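You operate a simulated robot arm through the tools that you are given. There is no shell and no other tool. Be economical: measure what you need, move in short steps, check, and stop when the job is done.

You run a simulated two-armed robot. Do the job below in one go: nothing can be reset, and whatever is moved stays where it is left.

JOB
Pick up the blue brake block with one hand, pass it to the other hand and put it on the shelf under the teal bench.

It is judged by the outcome, as a careful person would: the job done as asked, and still so three seconds after it is handed in. It fails if anything else is knocked over, pushed out of place, dropped, spilled or broken.

ROBOT AND FRAMES
Two 7-joint arms with two-finger grippers on one trunk, on a base that drives. Base frame: it is fixed to the floor where the robot stands at the start and does not move with it; the origin is under the middle of the robot, x ahead of it, y to its left, z up. Units: mm, rad, N and s.
The left shoulder is at the start at [24, 214, 1081], the right one opposite. With the tool pointing down near the work surface each hand reaches from about 200 to 760 mm from the robot's upright axis, wherever it stands, measured 20 degrees to its own side. Places, roughly: blue brake block (5x4x10 cm) [800, -100, 900]; shelf under the teal bench [700, 100, 200]. Payload 2.2 kg a hand.
The TCP of each hand is the grasp point between the finger pads, 19 mm short of the fingertips. In the tool frame z runs along the fingers and y along their closing line. Largest opening 116 mm; the body of the gripper starts 70 mm behind the TCP.
Orientation is told as [roll, pitch, yaw] about the base's x, y, z axes, in that order, counted from this pose: with the fingers straight down and closing along the base's y, the tool's x points along the base's -x, its y along +y and its z along -z.

CONTROLS
- The arms move only by the tool move_arm. It takes "left_steps", "right_steps" or both (then of equal length, played together; a hand with none holds still); each is a list of rows, each a list of 7 numbers: the gripper command, from -1 (fully open) to 1 (shut), values between in proportion, then the shift along the tool's x, y, z in units of 500 mm (1.0 is 500 mm), then the turn, a rotation vector about the tool's x, y, z in units of 60 degrees (1.0 is 60 degrees). In form: [[fingers, tx, ty, tz, rx, ry, rz], ...]. A call has 1 to 20 rows; each row is the pose to reach, as a shift and turn from the pose commanded when the call began, along the tool's axes at that moment. A call with a number of a shift or a turn outside -1 to 1 is refused whole. Rows are played at 5 a second. More than 50 mm and 0.15 rad between two rows, or a gripper value outside its range, and nothing of the call is played. Where a pose cannot be reached the arm comes as near as it can. A force on the tool above 40 N (or 10 N above the force at the start of the call, whichever is more), or a blocked arm, ends the call early, and 0.2 s more pass. Each finger halts on what it meets, pressing with about 35 N; the grip force reading is that of the motor and also rises with nothing between the fingers. The clock runs only during rows and for 0.2 s after the last one: add rows that repeat a pose to give the fingers time. The reply holds the time, the measured pose of the TCP, the force on the tool along the base axes, the opening and the grip force, in the units named above and with some noise, with the torque about the TCP (base axes, N m) and any sound that the robot's microphone picked up.
- Cameras (640 x 400 px; columns grow to the right, rows downward): "scene" is now at [124.8, -41.2, 1271]; the picture's right is [-0.44, -0.90, -0.00], its down [-0.33, 0.16, -0.93] and it looks along [0.84, -0.41, -0.36] (base axes); focal length 282 px, centre (320, 200). "left" rides on the left gripper at [69, 15, -97] in its tool frame; the picture's right is [-0.21, 0.98, 0.00], its down [-0.76, -0.17, -0.63] and it looks along [-0.62, -0.13, 0.78] (tool axes); focal length 251 px, centre (320, 200). "right" rides on the right gripper at [69, -15, -97] in its tool frame; the picture's right is [0.21, 0.98, 0.00], its down [-0.76, 0.17, -0.63] and it looks along [-0.62, 0.14, 0.77] (tool axes); focal length 251 px, centre (320, 200). There is no depth. A picture from a camera that has moved, and an enlarged one, comes with that camera's place and axes in the base frame and with its lens.
- snapshot(camera): a new picture of that camera. It takes no simulated time.
- move_column(by): slides the trunk up (or, below 0, down) by that many mm; the arms and the scene camera ride with it, the base frame stays. It gives what a move gives, with no picture.
- drive_base(legs): drives the robot by 1 to 6 legs, each [ahead, left, turn to the left] in mm, mm and rad, along the robot's own axes; the way and the turn of a leg run together, so that a leg with both is an arc; at most 1500 mm and 3.142 rad a leg. The arms and the cameras ride along, it lands a little off, and it stops where it bumps. It gives what a move gives.
- head_to(pan, tilt): turns the head with the scene camera to pan (to the left, within 1.396 rad either way) and tilt (down, from -0.506 to 1.204), counted from straight ahead of the robot. It gives what a move gives.
- zoom(camera, box): a new picture of the part [left, top, right, bottom] of that camera's present view, enlarged. It takes no simulated time.
- finish_job(): hands the job in; it is judged then, once.

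Go step by step. Nothing tells you exact positions but the pictures and the camera data: compare them with the known pose of the tool, close in by small moves and look again before you grip or let go. The budget is 120 turns and 100 pictures, counting those below and the enlarged ones. Unless the task says otherwise, let go and move clear before handing in, and close with one line.

The tools are called after "Call:" by a JSON object that holds its "method" and its "body". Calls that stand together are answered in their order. move_arm: Moves the arms, as the interface text tells. Its arguments: {"type":"object","properties":{"left_steps":{"type":"array"},"right_steps":{"type":"array"}},"required":[]} The other tools are called the same way: move_column (by) slides the trunk up or down; drive_base (legs) drives the base; head_to (pan, tilt) turns the head that bears the scene camera; snapshot (camera) takes a picture; zoom (camera, box) takes an enlarged picture of a part of a camera's view; finish_job () hands the job in.

At the start:

```text
t: 0.0
left_ee_pos: [474.5, -16.3, 1112.0]
left_tool_rot: [0.0, 0.0, 0.0]
left_wrist_force: [0.0, 0.0, -0.2]
left_torque: [0.01, 0.02, 0.02]
left_grip_width: 115.9
left_grip_force: 0.0
right_ee_pos: [490.1, -369.7, 1145.6]
right_tool_rot: [0.003, 0.001, 0.0]
right_wrist_force: [0.1, 0.0, 0.5]
right_torque: [0.02, 0.0, -0.03]
right_grip_width: 116.0
right_grip_force: 0.1
trunk travel left (down, up): [-225.0, 265.0]
robot x, y, heading: [-2.7, 0.3, -0.003]
head pan, tilt: [-0.452, 0.368]
```

scene: 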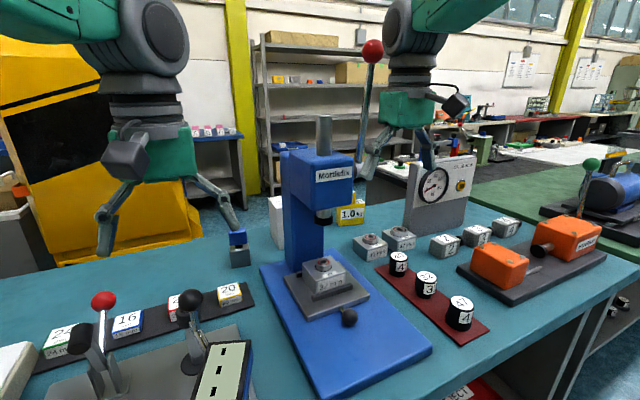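
right: 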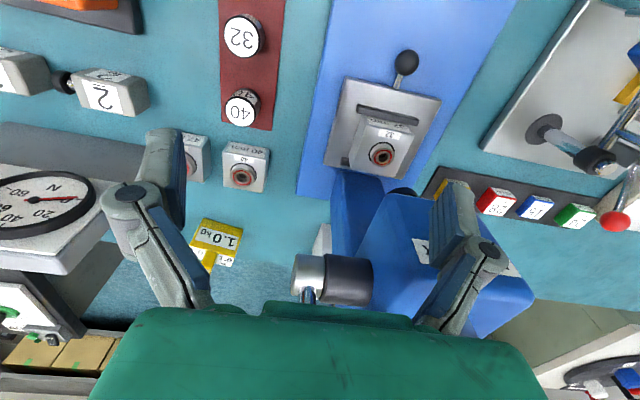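
left: 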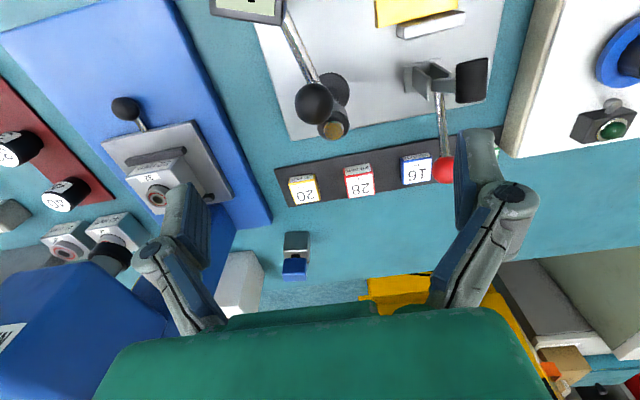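

I see the blue-capped block standing near the back of the bench, roughly at (238,247) in the scene view. First I look closer at it, and down at the shelf.

Call:
{"method": "zoom", "body": {"camera": "scene", "box": [140, 180, 340, 305]}}

Call:
{"method": "head_to", "body": {"pan": 0.0, "tilt": 1.1}}

Call:
{"method": "snapshot", "body": {"camera": "scene"}}

```text
3.20 times, centred on (240, 242) of scene
camera zoom: at [124.8, -41.2, 1271.0], right [-0.44, -0.9, 0.0], down [-0.33, 0.16, -0.93], along [0.84, -0.41, -0.36], focal length 902 px, centre (576, 64)
```

zoom: 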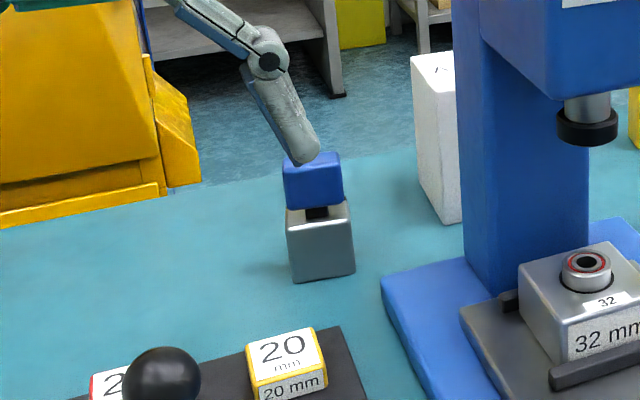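

```text
t: 1.1
left_ee_pos: [471.6, -17.1, 1113.8]
left_tool_rot: [0.0, -0.002, 0.0]
left_wrist_force: [-0.1, -0.4, 0.9]
left_torque: [0.04, 0.01, -0.01]
left_grip_width: 115.9
left_grip_force: 0.1
right_ee_pos: [487.0, -370.4, 1147.8]
right_tool_rot: [0.001, -0.002, 0.001]
right_wrist_force: [-0.3, 0.5, 0.3]
right_torque: [-0.01, -0.04, -0.04]
right_grip_width: 115.7
right_grip_force: 0.1
trunk travel left (down, up): [-225.0, 265.0]
robot x, y, heading: [1.4, -1.1, -0.002]
head pan, tilt: [0.0, 1.1]
```

```text
95 pictures are left
camera scene: at [104.3, -0.6, 1211.4], right [0.0, -1.0, 0.0], down [-0.89, 0.0, -0.45], along [0.45, 0.0, -0.89], focal length 282 px, centre (320, 200)
```

scene: 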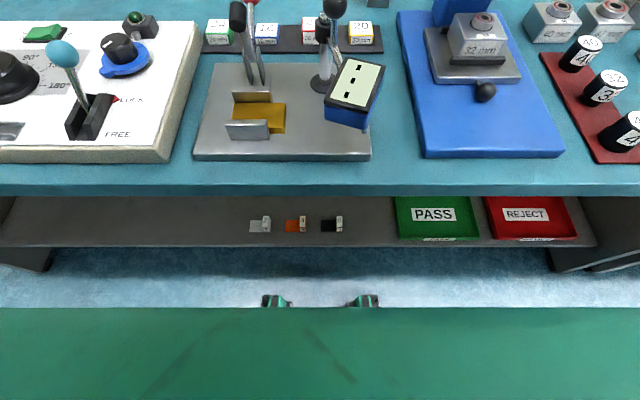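

The block stands at about (785,-128), z 850–950. The press lever is just ahead of the right hand, so I retract both hands before driving. Then the left hand will pick from the top.

Call:
{"method": "move_arm", "body": {"left_steps": [[-1, 0.07, 0, -0.03, 0, 0, 0], [-1, 0.14, 0, -0.06, 0, 0, 0], [-1, 0.21, 0, -0.09, 0, 0, 0], [-1, 0.28, 0, -0.12, 0, 0, 0]], "right_steps": [[-1, 0.08, 0, -0.02, 0, 0, 0], [-1, 0.16, 0, -0.04, 0, 0, 0], [-1, 0.24, 0, -0.06, 0, 0, 0], [-1, 0.32, 0, -0.08, 0, 0, 0]]}}

Call:
{"method": "head_to", "body": {"pan": 0.0, "tilt": 0.55}}

Call:
{"method": "snapshot", "body": {"camera": "scene"}}

Call:
{"method": "snapshot", "body": {"camera": "left"}}

```text
t: 2.1
left_ee_pos: [327.3, -14.7, 1172.4]
left_tool_rot: [0.001, -0.004, 0.002]
left_wrist_force: [1.5, -0.2, -1.1]
left_torque: [-0.04, 0.15, -0.02]
left_grip_width: 115.8
left_grip_force: 0.0
right_ee_pos: [351.2, -393.9, 1186.5]
right_tool_rot: [0.002, -0.004, 0.001]
right_wrist_force: [0.3, 0.3, 0.6]
right_torque: [0.01, 0.0, -0.01]
right_grip_width: 115.8
right_grip_force: 0.1
right hand out of reach, approached as far as the arm can: row 3, 4
trunk travel left (down, up): [-225.0, 265.0]
robot x, y, heading: [-1.1, 1.1, -0.001]
head pan, tilt: [0.0, 1.1]
```

```text
t: 3.1
left_ee_pos: [329.7, -14.7, 1172.4]
left_tool_rot: [-0.001, -0.001, 0.001]
left_wrist_force: [1.5, -0.3, 0.3]
left_torque: [0.04, 0.0, 0.0]
left_grip_width: 115.9
left_grip_force: 0.1
right_ee_pos: [352.4, -394.8, 1184.4]
right_tool_rot: [0.002, -0.001, -0.001]
right_wrist_force: [-0.7, -0.8, 0.1]
right_torque: [0.03, 0.02, 0.02]
right_grip_width: 116.1
right_grip_force: 0.1
trunk travel left (down, up): [-225.0, 265.0]
robot x, y, heading: [3.8, -0.6, 0.002]
head pan, tilt: [0.0, 0.55]
```

```text
94 pictures are left
camera scene: at [128.7, -0.9, 1253.1], right [0.0, -1.0, 0.0], down [-0.54, 0.0, -0.84], along [0.84, 0.0, -0.54], focal length 282 px, centre (320, 200)
```

scene: 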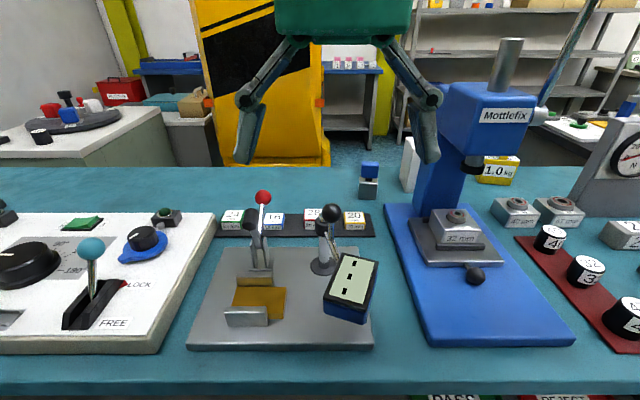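

```text
93 pictures are left
camera left: at [261.7, 0.7, 1269.1], right [0.21, 0.98, 0.0], down [0.76, -0.16, 0.63], along [0.62, -0.14, -0.77], focal length 251 px, centre (320, 200)
```

left: 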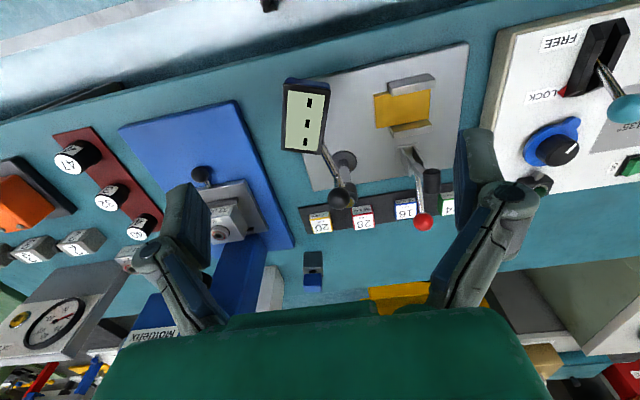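

Bench front, press and lever are clear of the retracted hands. I drive forward 100 mm and right 230 mm so that the left arm can reach the block.

Call:
{"method": "drive_base", "body": {"legs": [[0, -230, 0], [100, 0, 0]]}}

Call:
{"method": "snapshot", "body": {"camera": "left"}}

Call:
{"method": "snapshot", "body": {"camera": "scene"}}

```text
t: 5.5
left_ee_pos: [431.3, -246.6, 1172.0]
left_tool_rot: [0.005, -0.003, 0.002]
left_wrist_force: [-0.4, 0.3, -0.5]
left_torque: [0.03, -0.01, 0.0]
left_grip_width: 116.0
left_grip_force: 0.1
right_ee_pos: [455.0, -625.8, 1185.4]
right_tool_rot: [0.005, -0.001, 0.004]
right_wrist_force: [0.3, 0.2, -0.5]
right_torque: [-0.04, 0.01, 0.03]
right_grip_width: 115.9
right_grip_force: 0.1
trunk travel left (down, up): [-225.0, 265.0]
robot x, y, heading: [99.7, -232.0, 0.004]
head pan, tilt: [0.0, 0.55]
```

```text
92 pictures are left
camera left: at [362.5, -231.2, 1268.2], right [0.21, 0.98, 0.0], down [0.76, -0.17, 0.63], along [0.62, -0.13, -0.77], focal length 251 px, centre (320, 200)
```

left: 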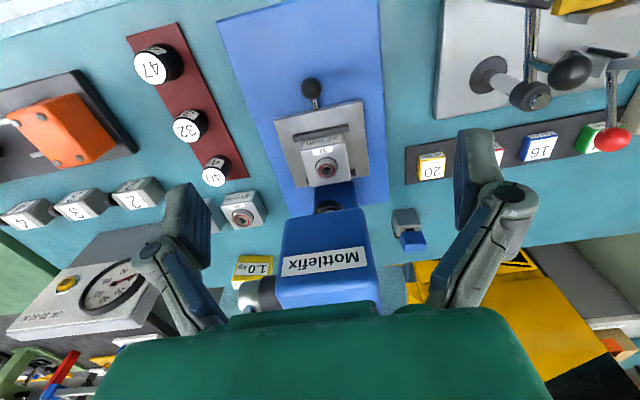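

```text
91 pictures are left
camera scene: at [230.3, -233.7, 1254.4], right [0.01, -1.0, 0.0], down [-0.53, 0.0, -0.85], along [0.85, 0.01, -0.53], focal length 282 px, centre (320, 200)
```

scene: 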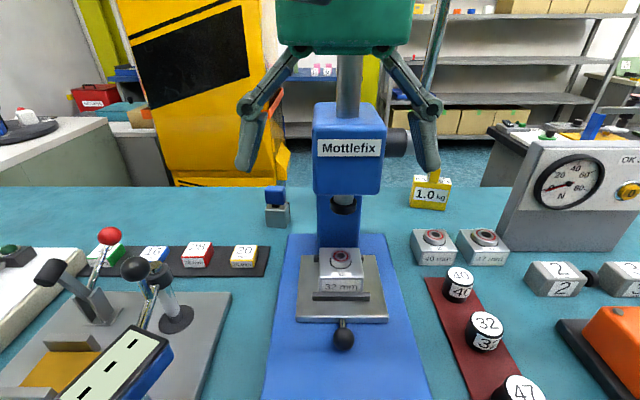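

The press head starts at about x 540, with its left side near y −222. I slide the left hand to y −90, then go forward and down to above the block.

Call:
{"method": "move_arm", "body": {"left_steps": [[-0.4, 0, 0.079, 0, 0, 0, 0], [-0.4, 0, 0.157, 0, 0, 0, 0], [-0.4, 0, 0.236, 0, 0, 0, 0], [-0.4, 0, 0.314, 0, 0, 0, 0], [-0.4, -0.087, 0.314, 0.028, 0, 0, 0], [-0.4, -0.174, 0.314, 0.056, 0, 0, 0], [-0.4, -0.261, 0.314, 0.084, 0, 0, 0], [-0.4, -0.348, 0.314, 0.112, 0, 0, 0], [-0.4, -0.435, 0.314, 0.14, 0, 0, 0], [-0.4, -0.522, 0.314, 0.168, 0, 0, 0]]}}

Call:
{"method": "snapshot", "body": {"camera": "left"}}

Call:
{"method": "snapshot", "body": {"camera": "scene"}}

```text
t: 7.8
left_ee_pos: [695.2, -86.4, 1086.0]
left_tool_rot: [0.0, -0.003, 0.0]
left_wrist_force: [0.9, 0.0, 0.3]
left_torque: [0.0, 0.04, -0.03]
left_grip_width: 80.9
left_grip_force: 0.2
right_ee_pos: [456.1, -624.3, 1184.8]
right_tool_rot: [0.007, 0.002, 0.002]
right_wrist_force: [1.6, -0.2, -0.9]
right_torque: [0.02, 0.01, 0.03]
right_grip_width: 115.7
right_grip_force: 0.0
trunk travel left (down, up): [-225.0, 265.0]
robot x, y, heading: [97.0, -233.0, 0.001]
head pan, tilt: [0.0, 0.55]
```

```text
90 pictures are left
camera left: at [625.9, -71.1, 1182.7], right [0.21, 0.98, 0.0], down [0.76, -0.17, 0.63], along [0.62, -0.14, -0.77], focal length 251 px, centre (320, 200)
```

left: 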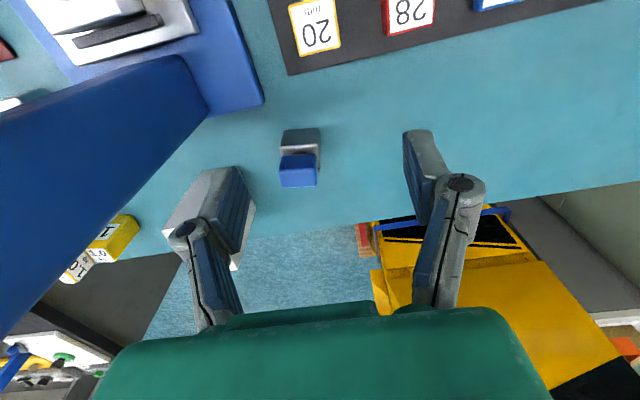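

```text
89 pictures are left
camera scene: at [234.6, -231.2, 1254.0], right [0.0, -1.0, 0.0], down [-0.53, 0.0, -0.85], along [0.85, 0.0, -0.53], focal length 282 px, centre (320, 200)
```

scene: 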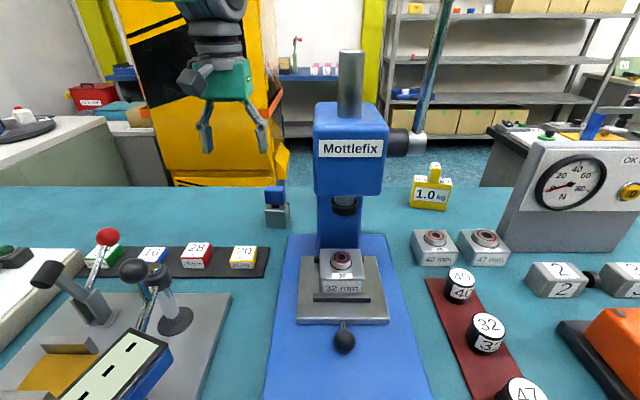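

The hand is clear. I zoom in on the block to locate its top face.

Call:
{"method": "zoom", "body": {"camera": "left", "box": [240, 110, 360, 210]}}

```text
4.00 times, centred on (300, 160) of left
camera zoom: at [625.9, -71.1, 1182.7], right [0.21, 0.98, 0.0], down [0.76, -0.17, 0.63], along [0.62, -0.14, -0.77], focal length 1006 px, centre (400, 360)
```

zoom: 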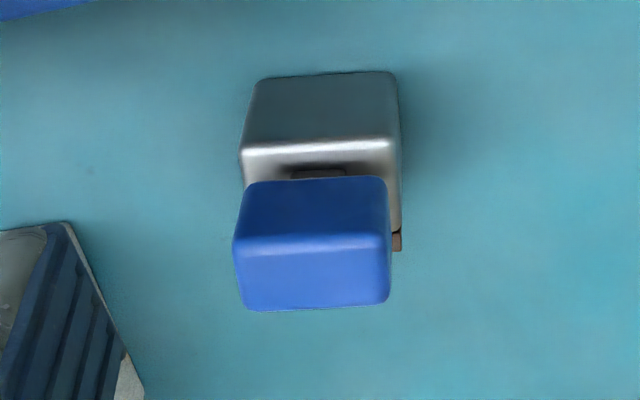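

The block is turned about −10°, its cap centred near (780,−131), spanning z 917–950 and about 41 mm wide. I move above it with the matching yaw.

Call:
{"method": "move_arm", "body": {"left_steps": [[-0.4, -0.057, 0, 0.02, 0, 0, 0.06], [-0.4, -0.114, -0.03, 0.05, 0, 0, 0.12], [-0.4, -0.17, -0.06, 0.09, 0, 0, 0.167], [-0.4, -0.17, -0.09, 0.13, 0, 0, 0.167], [-0.4, -0.17, -0.09, 0.18, 0, 0, 0.167]]}}

Call:
{"method": "snapshot", "body": {"camera": "left"}}

Call:
{"method": "zoom", "body": {"camera": "scene", "box": [180, 60, 420, 260]}}

```text
t: 8.9
left_ee_pos: [778.7, -132.5, 999.8]
left_tool_rot: [0.001, -0.003, -0.176]
left_wrist_force: [0.5, 0.9, 0.1]
left_torque: [0.02, 0.04, 0.0]
left_grip_width: 81.2
left_grip_force: 0.0
right_ee_pos: [453.5, -623.2, 1186.3]
right_tool_rot: [0.008, -0.001, 0.004]
right_wrist_force: [1.0, 0.4, 0.0]
right_torque: [-0.01, 0.03, 0.01]
right_grip_width: 116.2
right_grip_force: 0.1
trunk travel left (down, up): [-225.0, 265.0]
robot x, y, heading: [102.2, -230.7, 0.003]
head pan, tilt: [0.0, 0.55]
```

```text
87 pictures are left
camera left: at [713.1, -104.7, 1096.4], right [0.38, 0.92, 0.0], down [0.71, -0.29, 0.63], along [0.59, -0.24, -0.77], focal length 251 px, centre (320, 200)
```

left: 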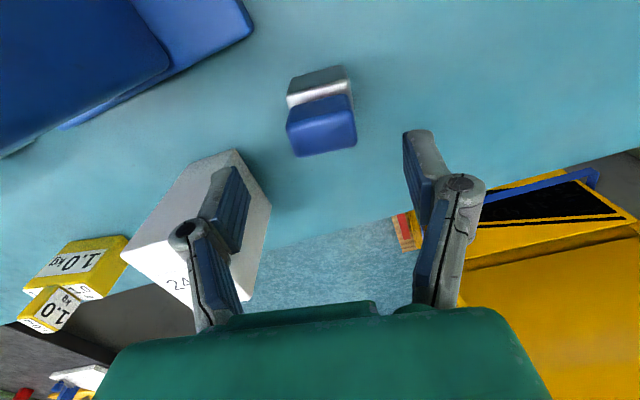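

```text
2.00 times, centred on (300, 160) of scene
camera zoom: at [232.5, -231.3, 1254.4], right [0.0, -1.0, 0.0], down [-0.53, 0.0, -0.85], along [0.85, 0.0, -0.53], focal length 564 px, centre (360, 280)
```

zoom: 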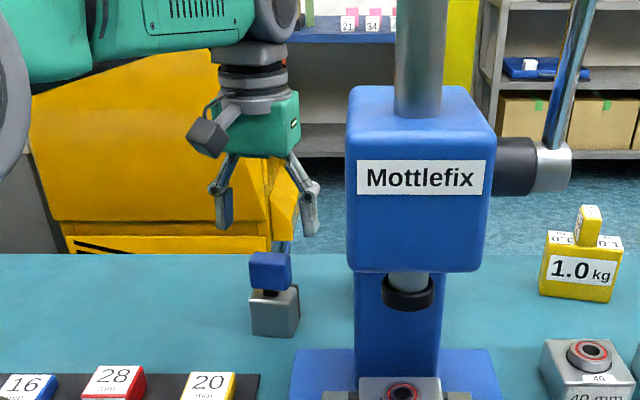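

Call:
{"method": "zoom", "body": {"camera": "left", "box": [260, 50, 380, 170]}}

```text
3.33 times, centred on (320, 110) of left
camera zoom: at [713.1, -104.7, 1096.4], right [0.38, 0.92, 0.0], down [0.71, -0.29, 0.63], along [0.59, -0.24, -0.77], focal length 838 px, centre (320, 500)
```

zoom: 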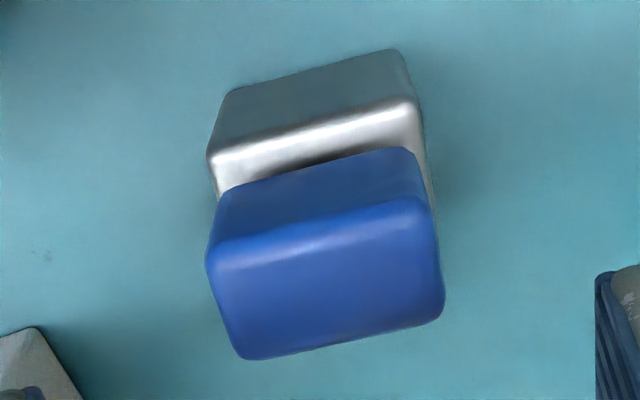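

The cap centre is at about (778,−129), so the hand is aligned within 3 mm. I descend to z≈936 and check before gripping.

Call:
{"method": "move_arm", "body": {"left_steps": [[-0.4, 0, 0.006, 0.045, 0, 0, 0], [-0.4, 0, 0.006, 0.09, 0, 0, 0], [-0.4, 0, 0.006, 0.128, 0, 0, 0], [-0.4, 0, 0.006, 0.128, 0, 0, 0]]}}

Call:
{"method": "zoom", "body": {"camera": "scene", "box": [210, 100, 350, 240]}}

Call:
{"method": "snapshot", "body": {"camera": "left"}}

```text
t: 9.9
left_ee_pos: [778.8, -130.0, 935.7]
left_tool_rot: [0.002, -0.004, -0.175]
left_wrist_force: [-0.1, -0.6, -0.1]
left_torque: [-0.01, 0.0, 0.01]
left_grip_width: 81.4
left_grip_force: 0.0
right_ee_pos: [453.1, -623.5, 1187.1]
right_tool_rot: [0.007, -0.001, 0.003]
right_wrist_force: [-0.4, 0.4, -0.6]
right_torque: [0.01, 0.01, 0.0]
right_grip_width: 116.1
right_grip_force: 0.1
trunk travel left (down, up): [-225.0, 265.0]
robot x, y, heading: [103.7, -231.0, 0.005]
head pan, tilt: [0.0, 0.55]
```

```text
2.86 times, centred on (280, 170) of scene
camera zoom: at [232.2, -230.9, 1254.4], right [0.0, -1.0, 0.0], down [-0.53, 0.0, -0.85], along [0.85, 0.0, -0.53], focal length 806 px, centre (434, 286)
```

zoom: 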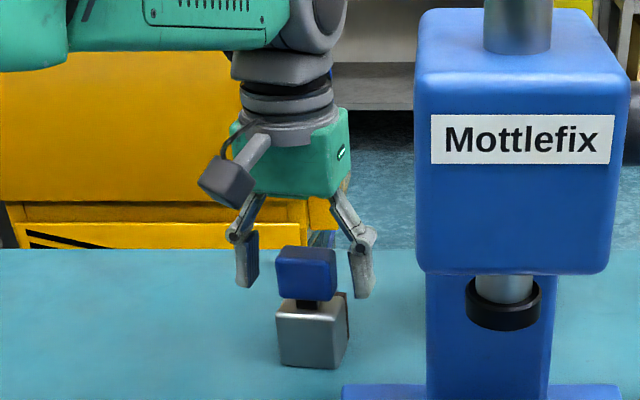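

```text
83 pictures are left
camera left: at [713.6, -101.2, 1031.3], right [0.38, 0.92, 0.0], down [0.71, -0.29, 0.64], along [0.59, -0.24, -0.77], focal length 251 px, centre (320, 200)
```

left: 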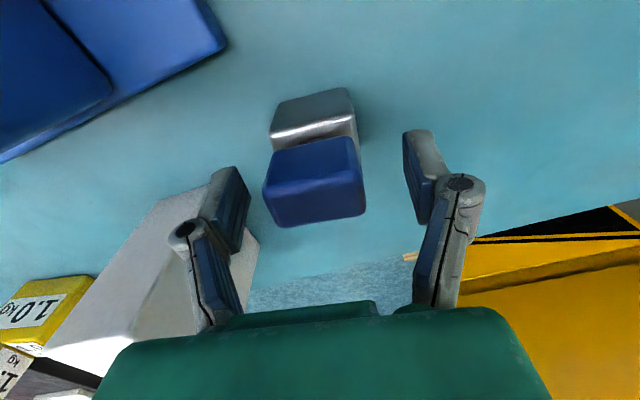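

Fingers flank the cap evenly, so I close them.

Call:
{"method": "move_arm", "body": {"left_steps": [[0.3, 0, 0, 0, 0, 0, 0], [1, 0, 0, 0, 0, 0, 0], [1, 0, 0, 0, 0, 0, 0], [1, 0, 0, 0, 0, 0, 0], [1, 0, 0, 0, 0, 0, 0]]}}

Call:
{"method": "snapshot", "body": {"camera": "left"}}

```text
t: 11.2
left_ee_pos: [779.6, -128.8, 934.7]
left_tool_rot: [0.001, -0.003, -0.174]
left_wrist_force: [-1.1, -0.3, -0.6]
left_torque: [0.0, 0.0, -0.01]
left_grip_width: 44.2
left_grip_force: 34.8
right_ee_pos: [453.4, -624.3, 1186.7]
right_tool_rot: [0.007, -0.002, 0.001]
right_wrist_force: [0.0, 0.5, -0.2]
right_torque: [-0.02, 0.0, 0.02]
right_grip_width: 116.0
right_grip_force: 0.0
trunk travel left (down, up): [-225.0, 265.0]
robot x, y, heading: [102.7, -224.2, 0.0]
head pan, tilt: [0.0, 0.55]
```

```text
82 pictures are left
camera left: at [713.7, -101.4, 1031.4], right [0.38, 0.92, 0.0], down [0.71, -0.29, 0.63], along [0.59, -0.24, -0.77], focal length 251 px, centre (320, 200)
```

left: 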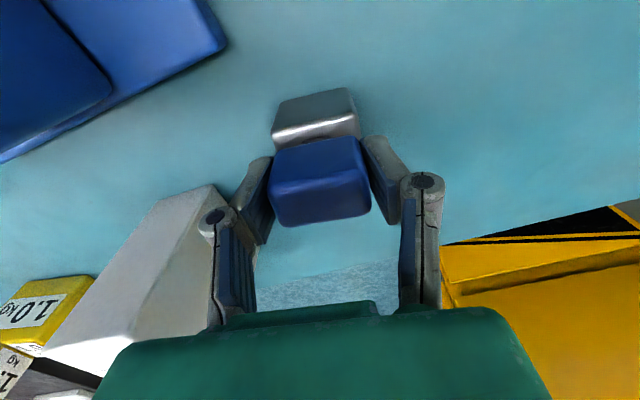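

Gripped at 44 mm. I lift straight up and check that the block follows.

Call:
{"method": "move_arm", "body": {"left_steps": [[1, 0, 0, -0.02, 0, 0, 0], [1, 0, 0, -0.06, 0, 0, 0], [1, 0, 0, -0.12, 0, 0, 0], [1, 0, 0, -0.18, 0, 0, 0], [1, 0.02, 0, -0.24, 0, 0, 0]]}}

Call:
{"method": "snapshot", "body": {"camera": "left"}}

```text
t: 12.3
left_ee_pos: [766.0, -128.0, 1054.6]
left_tool_rot: [0.003, -0.003, -0.175]
left_wrist_force: [-0.7, 1.2, -2.6]
left_torque: [0.05, -0.03, 0.0]
left_grip_width: 44.6
left_grip_force: 34.7
right_ee_pos: [451.7, -624.2, 1188.2]
right_tool_rot: [0.007, -0.002, 0.004]
right_wrist_force: [0.2, -0.7, -0.1]
right_torque: [0.03, -0.03, 0.01]
right_grip_width: 116.2
right_grip_force: 0.0
trunk travel left (down, up): [-225.0, 265.0]
robot x, y, heading: [99.6, -234.3, 0.003]
head pan, tilt: [0.0, 0.55]
```

```text
81 pictures are left
camera left: at [700.7, -100.4, 1151.6], right [0.38, 0.92, 0.0], down [0.71, -0.29, 0.64], along [0.59, -0.24, -0.77], focal length 251 px, centre (320, 200)
```

left: 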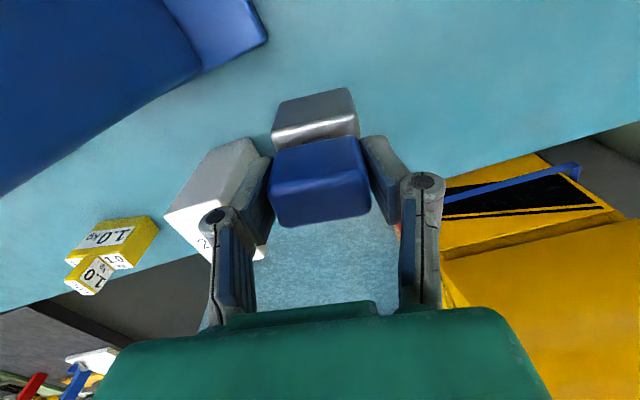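

The block is held securely. I retract along the corridor between the press and the black knob (near x 465, y −20, z 1018), rising a little.

Call:
{"method": "move_arm", "body": {"left_steps": [[1, 0.078, -0.009, -0.02, 0, 0, 0], [1, 0.157, -0.018, -0.04, 0, 0, 0], [1, 0.235, -0.028, -0.06, 0, 0, 0], [1, 0.314, -0.037, -0.09, 0, 0, 0], [1, 0.392, -0.046, -0.12, 0, 0, 0], [1, 0.471, -0.055, -0.15, 0, 0, 0], [1, 0.549, -0.065, -0.17, 0, 0, 0], [1, 0.628, -0.074, -0.19, 0, 0, 0]]}}

Call:
{"method": "drive_base", "body": {"legs": [[-500, 0, 0]]}}

Call:
{"method": "head_to", "body": {"pan": 0.0, "tilt": 0.75}}

Call:
{"method": "snapshot", "body": {"camera": "scene"}}

```text
t: 14.2
left_ee_pos: [445.7, -104.6, 1152.2]
left_tool_rot: [-0.003, -0.009, -0.174]
left_wrist_force: [-0.4, 1.1, -3.3]
left_torque: [-0.01, -0.02, -0.01]
left_grip_width: 44.0
left_grip_force: 34.6
right_ee_pos: [453.9, -617.6, 1189.6]
right_tool_rot: [0.003, -0.003, 0.003]
right_wrist_force: [-0.4, 0.4, -0.1]
right_torque: [-0.02, -0.04, -0.04]
right_grip_width: 116.0
right_grip_force: 0.1
trunk travel left (down, up): [-225.0, 265.0]
robot x, y, heading: [98.6, -230.5, 0.001]
head pan, tilt: [0.0, 0.55]
```

```text
t: 17.1
left_ee_pos: [-53.9, -110.2, 1150.7]
left_tool_rot: [0.002, -0.003, -0.165]
left_wrist_force: [-0.3, -0.6, -3.9]
left_torque: [0.02, -0.03, 0.0]
left_grip_width: 44.3
left_grip_force: 34.9
right_ee_pos: [-44.4, -623.3, 1186.2]
right_tool_rot: [0.004, -0.001, 0.008]
right_wrist_force: [0.0, 0.2, 0.5]
right_torque: [0.03, -0.01, -0.03]
right_grip_width: 116.2
right_grip_force: 0.1
trunk travel left (down, up): [-225.0, 265.0]
robot x, y, heading: [-400.0, -234.9, 0.013]
head pan, tilt: [0.0, 0.55]
```

```text
t: 17.8
left_ee_pos: [-54.6, -109.7, 1151.6]
left_tool_rot: [0.001, -0.006, -0.166]
left_wrist_force: [-0.8, 0.3, -2.7]
left_torque: [0.02, -0.01, 0.0]
left_grip_width: 44.1
left_grip_force: 34.6
right_ee_pos: [-45.9, -624.2, 1187.4]
right_tool_rot: [0.006, -0.001, 0.012]
right_wrist_force: [-0.3, 0.4, 0.0]
right_torque: [0.0, -0.02, 0.01]
right_grip_width: 115.9
right_grip_force: 0.0
trunk travel left (down, up): [-225.0, 265.0]
robot x, y, heading: [-397.2, -235.8, 0.013]
head pan, tilt: [0.0, 0.75]
```

```text
80 pictures are left
camera scene: at [-277.2, -232.5, 1237.3], right [0.01, -1.0, 0.0], down [-0.68, -0.01, -0.73], along [0.73, 0.01, -0.68], focal length 282 px, centre (320, 200)
```

scene: 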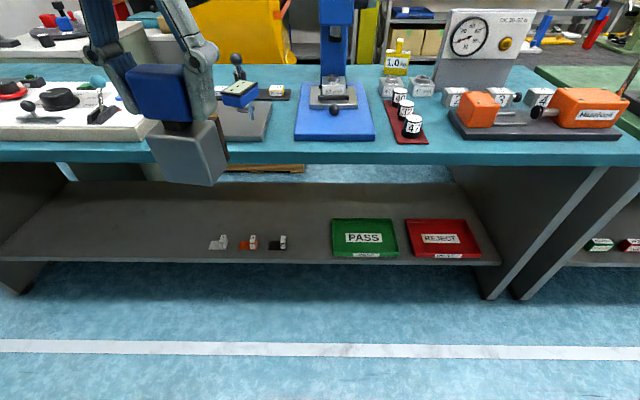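

The robot is clear of the bench. The shelf is free to the left of the small blocks, which I'll use later. For the handover I bring the left hand to front centre with yaw +20°, and pitch the right hand forward, 30° below horizontal.

Call:
{"method": "move_arm", "body": {"left_steps": [[1, -0.05, -0.031, 0.015, 0, 0, -0.0615], [1, -0.1, -0.062, 0.03, 0, 0, -0.123], [1, -0.15, -0.092, 0.045, 0, 0, -0.1845], [1, -0.2, -0.123, 0.06, 0, 0, -0.246], [1, -0.25, -0.154, 0.075, 0, 0, -0.3075], [1, -0.3, -0.185, 0.09, 0, 0, -0.369], [1, -0.35, -0.215, 0.105, 0, 0, -0.4305], [1, -0.4, -0.246, 0.12, 0, 0, -0.492]], "right_steps": [[-1, -0.0325, 0, 0.02, 0, -0.125, 0], [-1, -0.065, 0, 0.04, 0, -0.25, 0], [-1, -0.0975, 0, 0.06, 0, -0.375, 0], [-1, -0.13, 0, 0.08, 0, -0.5, 0], [-1, -0.1625, 0, 0.1, 0, -0.625, 0], [-1, -0.195, 0, 0.12, 0, -0.75, 0], [-1, -0.2275, 0, 0.14, 0, -0.875, 0], [-1, -0.26, 0, 0.16, 0, -1.0, 0]]}}

Call:
{"method": "snapshot", "body": {"camera": "right"}}

Call:
{"method": "snapshot", "body": {"camera": "scene"}}

```text
t: 19.8
left_ee_pos: [124.3, -249.8, 1125.5]
left_tool_rot: [-0.063, -0.016, 0.379]
left_wrist_force: [-0.8, 1.4, -3.0]
left_torque: [-0.02, 0.0, -0.01]
left_grip_width: 44.0
left_grip_force: 35.2
right_ee_pos: [79.9, -620.6, 1109.3]
right_tool_rot: [0.003, -1.051, 0.006]
right_wrist_force: [-0.9, 1.0, 0.1]
right_torque: [0.0, -0.01, 0.0]
right_grip_width: 116.1
right_grip_force: 0.0
right hand out of reach, approached as far as the arm can: row 1, 2, 3, 4, 5, 6
trunk travel left (down, up): [-225.0, 265.0]
robot x, y, heading: [-398.2, -235.5, 0.01]
head pan, tilt: [0.0, 0.75]
stopped in row 8 (left hand): the arm was blocked; the commanded pose is now the measured one
```

```text
79 pictures are left
camera right: at [-39.7, -637.7, 1097.5], right [-0.12, 0.98, -0.19], down [-0.18, 0.16, 0.97], along [0.98, 0.14, 0.15], focal length 251 px, centre (320, 200)
```

right: 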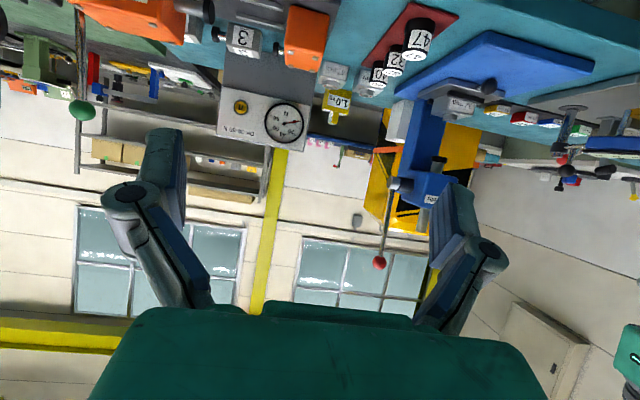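

```text
78 pictures are left
camera scene: at [-276.8, -233.7, 1237.2], right [0.01, -1.0, 0.0], down [-0.68, -0.01, -0.73], along [0.73, 0.01, -0.68], focal length 282 px, centre (320, 200)
```

scene: 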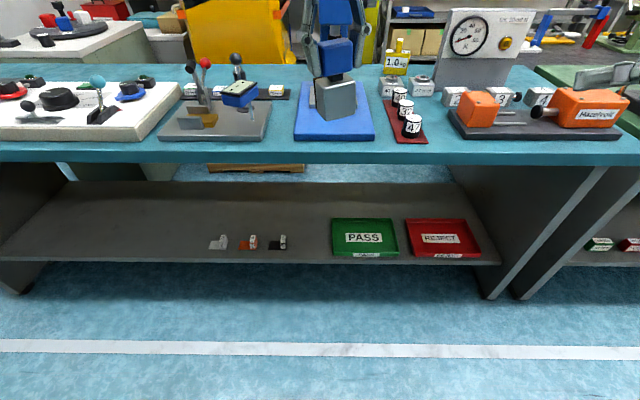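

The left arm stopped at a limit during the yaw. I turn it back to about yaw 0 and use yaw 0 for the handover.

Call:
{"method": "move_arm", "body": {"left_steps": [[1, 0, 0, 0.0, -0.015, 0.004, 0.09], [1, 0, 0, 0.02, -0.03, 0.008, 0.18], [1, 0, 0, 0.04, -0.045, 0.012, 0.27], [1, 0, 0, 0.06, -0.06, 0.015, 0.36]]}}

Call:
{"method": "head_to", "body": {"pan": 0.0, "tilt": 0.4}}

Call:
{"method": "snapshot", "body": {"camera": "scene"}}

```text
t: 20.8
left_ee_pos: [130.5, -247.2, 1110.9]
left_tool_rot: [-0.011, -0.026, 0.008]
left_wrist_force: [0.0, 0.8, -2.5]
left_torque: [0.0, 0.02, 0.0]
left_grip_width: 44.0
left_grip_force: 34.5
right_ee_pos: [79.7, -621.7, 1106.4]
right_tool_rot: [0.004, -1.05, 0.005]
right_wrist_force: [0.0, 0.2, 0.0]
right_torque: [0.0, 0.01, -0.01]
right_grip_width: 116.1
right_grip_force: 0.2
trunk travel left (down, up): [-225.0, 265.0]
robot x, y, heading: [-404.6, -235.4, 0.006]
head pan, tilt: [0.0, 0.75]
```

```text
t: 21.7
left_ee_pos: [131.4, -246.2, 1108.1]
left_tool_rot: [-0.011, -0.024, 0.013]
left_wrist_force: [-1.3, 0.5, -2.4]
left_torque: [0.03, 0.03, 0.0]
left_grip_width: 44.0
left_grip_force: 34.9
right_ee_pos: [81.1, -623.1, 1107.8]
right_tool_rot: [0.007, -1.052, 0.004]
right_wrist_force: [0.2, -0.4, 0.2]
right_torque: [-0.02, -0.01, -0.01]
right_grip_width: 116.0
right_grip_force: 0.0
trunk travel left (down, up): [-225.0, 265.0]
robot x, y, heading: [-397.6, -236.7, 0.01]
head pan, tilt: [0.0, 0.4]
```

```text
77 pictures are left
camera scene: at [-265.9, -234.5, 1268.0], right [0.01, -1.0, 0.0], down [-0.39, 0.0, -0.92], along [0.92, 0.01, -0.39], focal length 282 px, centre (320, 200)
```

scene: 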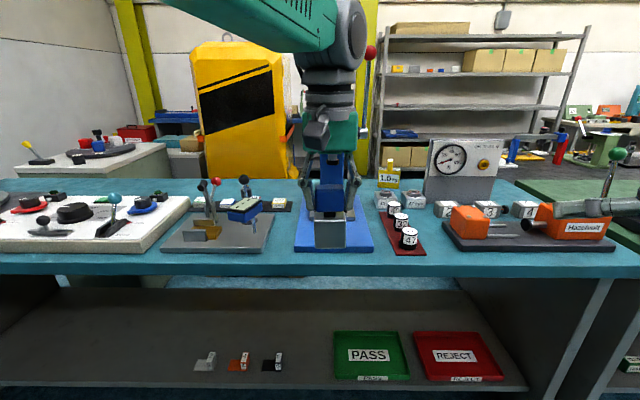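

Left holds the block at about (134,−249), z 1024–1124. I bring the right hand behind it on a 30° downward line.

Call:
{"method": "move_arm", "body": {"right_steps": [[-1, 0.024, 0, -0.068, 0, 0, 0], [-1, 0.048, 0, -0.136, 0, 0, 0], [-1, 0.048, 0.09, -0.136, 0, 0, 0], [-1, 0.048, 0.18, -0.136, 0, 0, 0], [-1, 0.048, 0.27, -0.136, 0, 0, 0], [-1, 0.048, 0.36, -0.136, 0, 0, 0], [-1, 0.048, 0.45, -0.136, 0, 0, 0]]}}

Call:
{"method": "snapshot", "body": {"camera": "scene"}}

Call:
{"method": "snapshot", "body": {"camera": "right"}}

```text
t: 23.3
left_ee_pos: [130.9, -244.4, 1104.4]
left_tool_rot: [-0.016, -0.016, 0.014]
left_wrist_force: [-0.2, 0.4, -3.5]
left_torque: [-0.04, 0.0, -0.02]
left_grip_width: 43.7
left_grip_force: 34.4
right_ee_pos: [83.5, -478.6, 1040.9]
right_tool_rot: [0.023, -1.05, -0.014]
right_wrist_force: [-0.3, -0.2, -0.4]
right_torque: [0.01, 0.0, 0.0]
right_grip_width: 116.2
right_grip_force: 0.1
right hand out of reach, approached as far as the arm can: row 2, 3, 4, 5, 6, 7
trunk travel left (down, up): [-225.0, 265.0]
robot x, y, heading: [-398.1, -238.8, 0.016]
head pan, tilt: [0.0, 0.4]
```

```text
76 pictures are left
camera scene: at [-266.3, -232.9, 1268.2], right [0.01, -1.0, 0.0], down [-0.39, 0.0, -0.92], along [0.92, 0.01, -0.39], focal length 282 px, centre (320, 200)
```

scene: 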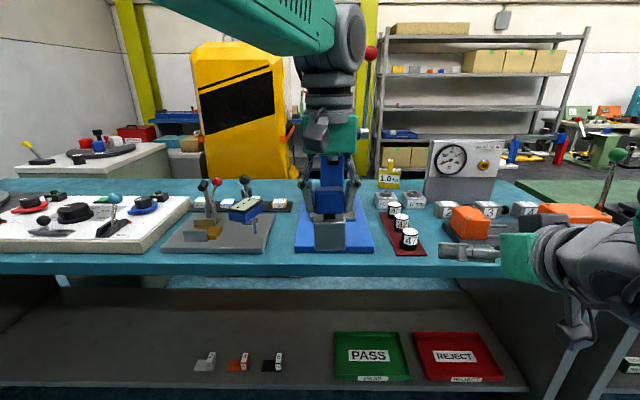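

```text
75 pictures are left
camera right: at [-34.5, -495.2, 1029.4], right [-0.11, 0.98, -0.17], down [-0.17, 0.15, 0.97], along [0.98, 0.14, 0.15], focal length 251 px, centre (320, 200)
```

right: 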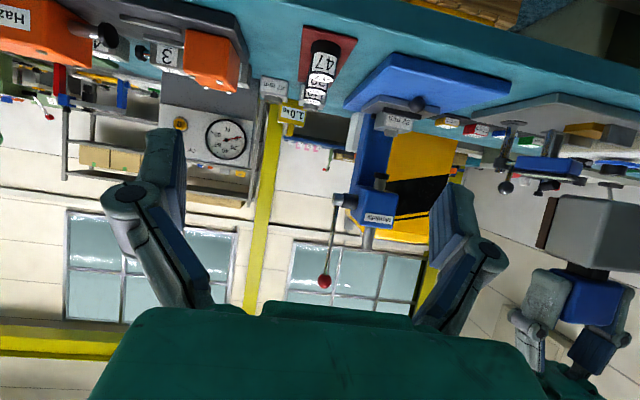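

The right arm can't fold that close. I'll hand over a little further ahead, with the right hand coming from the right at yaw +45° and the left at yaw −45° (its camera stays on the far side).

Call:
{"method": "move_arm", "body": {"left_steps": [[1, -0.023, 0, 0, 0, 0, 0.11], [1, -0.046, 0, 0, 0, 0, 0.22], [1, -0.069, 0, 0, 0, 0, 0.33], [1, -0.091, 0, 0, 0, 0, 0.44], [1, -0.114, 0, 0, 0, 0, 0.55], [1, -0.137, 0, 0, 0, 0, 0.66], [1, -0.16, 0, 0, 0, 0, 0.76]], "right_steps": [[-1, -0.02, 0.017, -0.006, -0.093, 0, -0.053], [-1, -0.04, 0.034, -0.012, -0.186, 0, -0.107], [-1, -0.06, 0.051, -0.018, -0.279, 0, -0.16], [-1, -0.08, 0.067, -0.023, -0.371, 0, -0.214], [-1, -0.1, 0.084, -0.029, -0.464, 0, -0.267], [-1, -0.12, 0.101, -0.035, -0.557, 0, -0.321], [-1, -0.14, 0.118, -0.041, -0.65, 0, -0.374]]}}

Call:
{"method": "snapshot", "body": {"camera": "scene"}}

Call:
{"method": "snapshot", "body": {"camera": "right"}}

```text
t: 24.9
left_ee_pos: [213.0, -251.2, 1094.2]
left_tool_rot: [0.01, 0.0, -0.792]
left_wrist_force: [0.5, 0.0, -3.7]
left_torque: [-0.04, 0.0, -0.03]
left_grip_width: 44.1
left_grip_force: 34.6
right_ee_pos: [100.0, -420.7, 1110.7]
right_tool_rot: [0.003, -1.05, 0.793]
right_wrist_force: [-0.2, 0.6, -0.3]
right_torque: [0.0, -0.01, 0.01]
right_grip_width: 115.9
right_grip_force: 0.0
right hand out of reach, approached as far as the arm can: row 2, 3
trunk travel left (down, up): [-225.0, 265.0]
robot x, y, heading: [-400.3, -235.6, 0.006]
head pan, tilt: [0.0, 0.4]
```

```text
74 pictures are left
camera scene: at [-263.4, -235.9, 1267.7], right [0.01, -1.0, 0.0], down [-0.39, 0.0, -0.92], along [0.92, 0.01, -0.39], focal length 282 px, centre (320, 200)
```

scene: 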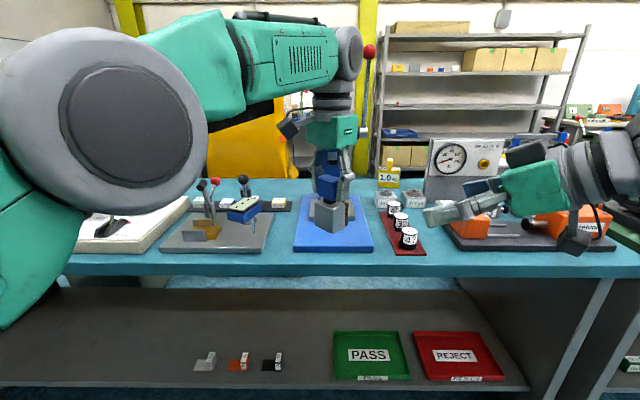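

```text
73 pictures are left
camera right: at [27.4, -515.7, 1099.3], right [-0.77, 0.61, -0.18], down [-0.24, -0.01, 0.97], along [0.59, 0.79, 0.15], focal length 251 px, centre (320, 200)
```

right: 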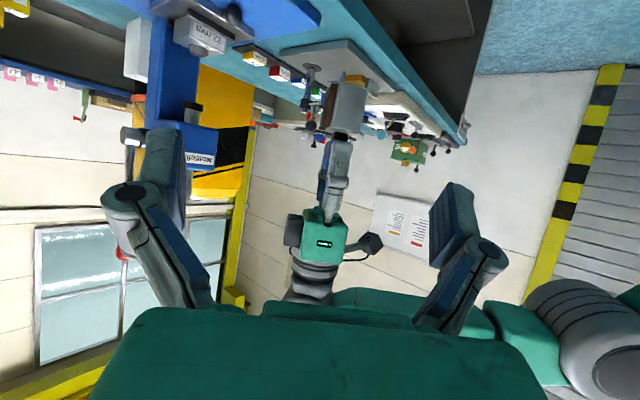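

The right hand reached yaw +45°, and my estimate of the block position matches its picture to within a few pixels. I line up 130 mm short of it on the approach axis.

Call:
{"method": "move_arm", "body": {"right_steps": [[-0.7, -0.02, 0.024, 0.05, 0, 0, 0], [-0.7, -0.04, 0.049, 0.1, 0, 0, 0], [-0.7, -0.061, 0.073, 0.15, 0, 0, 0], [-0.7, -0.061, 0.073, 0.15, 0, 0, 0]]}}

Call:
{"method": "snapshot", "body": {"camera": "right"}}

Call:
{"method": "zoom", "body": {"camera": "scene", "box": [240, 100, 480, 260]}}

```text
t: 25.9
left_ee_pos: [211.1, -249.9, 1096.8]
left_tool_rot: [0.007, -0.004, -0.789]
left_wrist_force: [-0.3, 0.5, -2.4]
left_torque: [0.05, -0.01, -0.03]
left_grip_width: 44.2
left_grip_force: 35.1
right_ee_pos: [128.4, -334.9, 1102.2]
right_tool_rot: [0.0, -1.054, 0.793]
right_wrist_force: [-0.3, 0.1, -0.3]
right_torque: [0.01, -0.01, -0.01]
right_grip_width: 98.5
right_grip_force: 0.1
trunk travel left (down, up): [-225.0, 265.0]
robot x, y, heading: [-401.5, -233.6, 0.004]
head pan, tilt: [0.0, 0.4]
```

```text
72 pictures are left
camera right: at [55.2, -431.4, 1089.7], right [-0.77, 0.61, -0.19], down [-0.24, -0.01, 0.97], along [0.59, 0.79, 0.15], focal length 251 px, centre (320, 200)
```

right: 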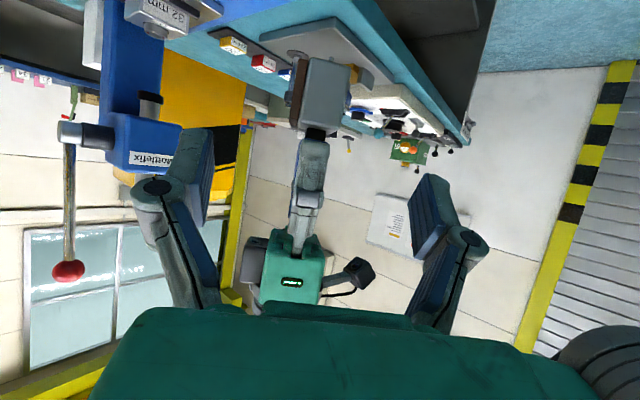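

```text
2.50 times, centred on (360, 180) of scene
camera zoom: at [-265.2, -233.9, 1268.1], right [0.01, -1.0, 0.0], down [-0.39, 0.0, -0.92], along [0.92, 0.01, -0.39], focal length 705 px, centre (220, 250)
```

zoom: 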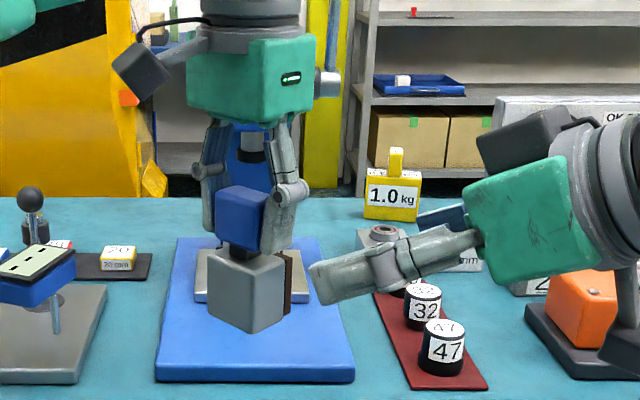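

Aligned. I advance 130 mm along the approach axis with the fingers open, then check.

Call:
{"method": "move_arm", "body": {"right_steps": [[-0.7, 0, 0, 0.06, 0, 0, 0], [-0.7, 0, 0, 0.12, 0, 0, 0], [-0.7, 0, 0, 0.18, 0, 0, 0], [-0.7, 0, 0, 0.23, 0, 0, 0], [-0.7, 0, 0, 0.26, 0, 0, 0], [-0.7, 0, 0, 0.26, 0, 0, 0]]}}

Call:
{"method": "snapshot", "body": {"camera": "right"}}

Call:
{"method": "zoom", "body": {"camera": "scene", "box": [240, 100, 480, 260]}}

```text
t: 27.3
left_ee_pos: [210.9, -249.6, 1097.3]
left_tool_rot: [0.009, -0.005, -0.787]
left_wrist_force: [0.7, -0.6, -2.5]
left_torque: [-0.01, -0.01, -0.01]
left_grip_width: 43.9
left_grip_force: 35.2
right_ee_pos: [206.3, -254.1, 1036.9]
right_tool_rot: [0.0, -1.053, 0.794]
right_wrist_force: [-0.7, -0.6, 0.2]
right_torque: [0.0, 0.01, 0.0]
right_grip_width: 98.6
right_grip_force: 0.0
trunk travel left (down, up): [-225.0, 265.0]
robot x, y, heading: [-397.9, -235.0, 0.009]
head pan, tilt: [0.0, 0.4]
```

```text
70 pictures are left
camera right: at [134.5, -350.8, 1026.2], right [-0.77, 0.61, -0.19], down [-0.24, -0.01, 0.97], along [0.59, 0.79, 0.15], focal length 251 px, centre (320, 200)
```

right: 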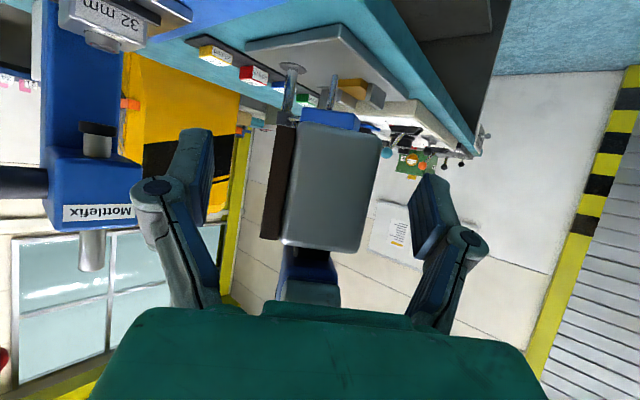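

```text
2.50 times, centred on (360, 180) of scene
camera zoom: at [-264.6, -233.3, 1268.0], right [0.01, -1.0, 0.0], down [-0.39, 0.0, -0.92], along [0.92, 0.01, -0.39], focal length 705 px, centre (220, 250)
```

zoom: 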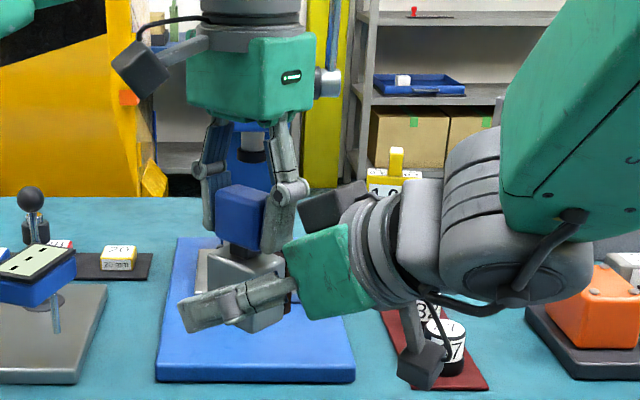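

The base and its brown lining sit between the right fingers, about 4 mm off-centre. I nudge over and close.

Call:
{"method": "move_arm", "body": {"right_steps": [[-0.7, 0, 0.006, 0, 0, 0, 0], [-0.1, 0, 0.006, 0, 0, 0, 0], [0.4, 0, 0.006, 0, 0, 0, 0], [1, 0, 0.006, 0, 0, 0, 0], [1, 0, 0.006, 0, 0, 0, 0], [1, 0, 0.006, 0, 0, 0, 0]]}}

Call:
{"method": "snapshot", "body": {"camera": "right"}}

```text
t: 28.7
left_ee_pos: [210.4, -248.2, 1097.2]
left_tool_rot: [0.008, -0.001, -0.788]
left_wrist_force: [-21.5, 9.8, 1.7]
left_torque: [0.44, 0.74, 0.14]
left_grip_width: 44.2
left_grip_force: 34.5
right_ee_pos: [206.8, -254.2, 1039.2]
right_tool_rot: [0.001, -1.052, 0.791]
right_wrist_force: [21.4, -9.3, -1.2]
right_torque: [0.04, 0.62, -0.3]
right_grip_width: 40.3
right_grip_force: 34.5
trunk travel left (down, up): [-225.0, 265.0]
robot x, y, heading: [-400.2, -232.3, 0.008]
head pan, tilt: [0.0, 0.4]
```

```text
68 pictures are left
camera right: at [132.8, -349.8, 1026.1], right [-0.77, 0.61, -0.19], down [-0.24, -0.01, 0.97], along [0.59, 0.79, 0.15], focal length 251 px, centre (320, 200)
```

right: 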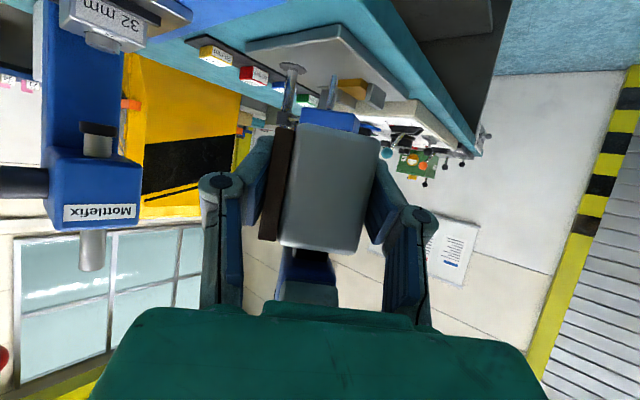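

Both hands hold it, with about 22 N between them along the closing line. I relax the right hand a few millimetres before letting go with the left.

Call:
{"method": "move_arm", "body": {"right_steps": [[1, 0, -0.006, 0, 0, 0, 0], [1, 0, -0.006, 0, 0, 0, 0]]}}

```text
t: 29.3
left_ee_pos: [212.3, -248.7, 1097.2]
left_tool_rot: [0.01, -0.005, -0.788]
left_wrist_force: [-13.3, 3.4, -0.4]
left_torque: [0.42, 0.78, 0.23]
left_grip_width: 44.3
left_grip_force: 35.2
right_ee_pos: [206.6, -255.3, 1036.8]
right_tool_rot: [0.0, -1.052, 0.796]
right_wrist_force: [13.8, -3.0, -0.1]
right_torque: [-0.2, 0.09, -0.28]
right_grip_width: 40.3
right_grip_force: 35.5
trunk travel left (down, up): [-225.0, 265.0]
robot x, y, heading: [-397.6, -236.6, 0.015]
head pan, tilt: [0.0, 0.4]
```

Call:
{"method": "move_arm", "body": {"right_steps": [[1, 0.003, -0.006, 0.007, 0, 0, 0], [1, 0.003, -0.006, 0.007, 0, 0, 0]]}}

```text
t: 29.9
left_ee_pos: [210.4, -249.3, 1096.2]
left_tool_rot: [0.01, -0.006, -0.79]
left_wrist_force: [18.1, 2.7, -20.0]
left_torque: [-0.36, -0.74, -0.08]
left_grip_width: 44.3
left_grip_force: 34.9
right_ee_pos: [209.4, -253.9, 1035.3]
right_tool_rot: [0.001, -1.054, 0.798]
right_wrist_force: [-18.7, -1.3, 18.8]
right_torque: [0.62, -0.47, 0.19]
right_grip_width: 40.5
right_grip_force: 35.2
trunk travel left (down, up): [-225.0, 265.0]
robot x, y, heading: [-401.0, -234.9, 0.012]
head pan, tilt: [0.0, 0.4]
```

Slight overshoot; I back off half and then open the left hand.

Call:
{"method": "move_arm", "body": {"right_steps": [[1, -0.002, 0, -0.0035, 0, 0, 0], [1, -0.002, 0, -0.0035, 0, 0, 0]]}}

```text
t: 30.5
left_ee_pos: [211.6, -250.0, 1095.6]
left_tool_rot: [0.007, -0.005, -0.789]
left_wrist_force: [15.2, -6.4, -12.0]
left_torque: [-0.55, -0.59, -0.1]
left_grip_width: 44.1
left_grip_force: 35.3
right_ee_pos: [209.4, -254.3, 1035.3]
right_tool_rot: [0.002, -1.052, 0.796]
right_wrist_force: [-14.9, 5.5, 8.9]
right_torque: [0.24, -0.27, 0.18]
right_grip_width: 40.2
right_grip_force: 34.7
trunk travel left (down, up): [-225.0, 265.0]
robot x, y, heading: [-401.0, -237.1, 0.012]
head pan, tilt: [0.0, 0.4]
```

The remaining tension is only a millimetre or two of give. I open the left hand.

Call:
{"method": "move_arm", "body": {"left_steps": [[0.1, 0, 0, 0, 0, 0, 0], [-0.3, 0, 0, 0, 0, 0, 0], [-0.3, 0, 0, 0, 0, 0, 0]]}}

Call:
{"method": "zoom", "body": {"camera": "scene", "box": [240, 100, 480, 260]}}

```text
t: 31.3
left_ee_pos: [210.7, -248.6, 1097.0]
left_tool_rot: [0.009, -0.005, -0.789]
left_wrist_force: [1.4, 3.0, 1.9]
left_torque: [-0.18, 0.09, -0.07]
left_grip_width: 74.1
left_grip_force: 0.1
right_ee_pos: [209.6, -256.3, 1035.2]
right_tool_rot: [0.001, -1.052, 0.794]
right_wrist_force: [-1.4, -4.2, -0.9]
right_torque: [0.32, -0.14, 0.11]
right_grip_width: 40.2
right_grip_force: 35.3
trunk travel left (down, up): [-225.0, 265.0]
robot x, y, heading: [-399.7, -232.9, 0.013]
head pan, tilt: [0.0, 0.4]
```

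```text
2.50 times, centred on (360, 180) of scene
camera zoom: at [-264.5, -233.4, 1268.0], right [0.01, -1.0, 0.0], down [-0.39, 0.0, -0.92], along [0.92, 0.01, -0.39], focal length 705 px, centre (220, 250)
```

zoom: 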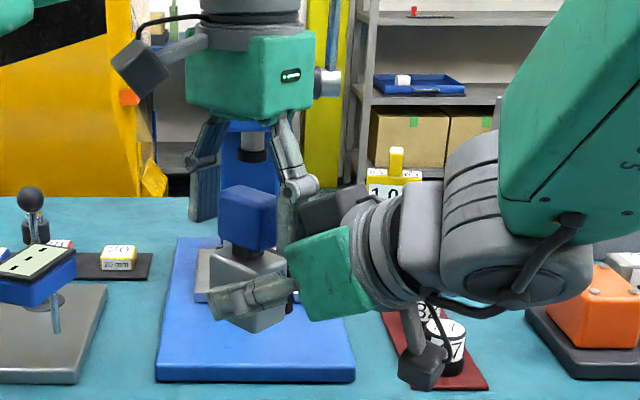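

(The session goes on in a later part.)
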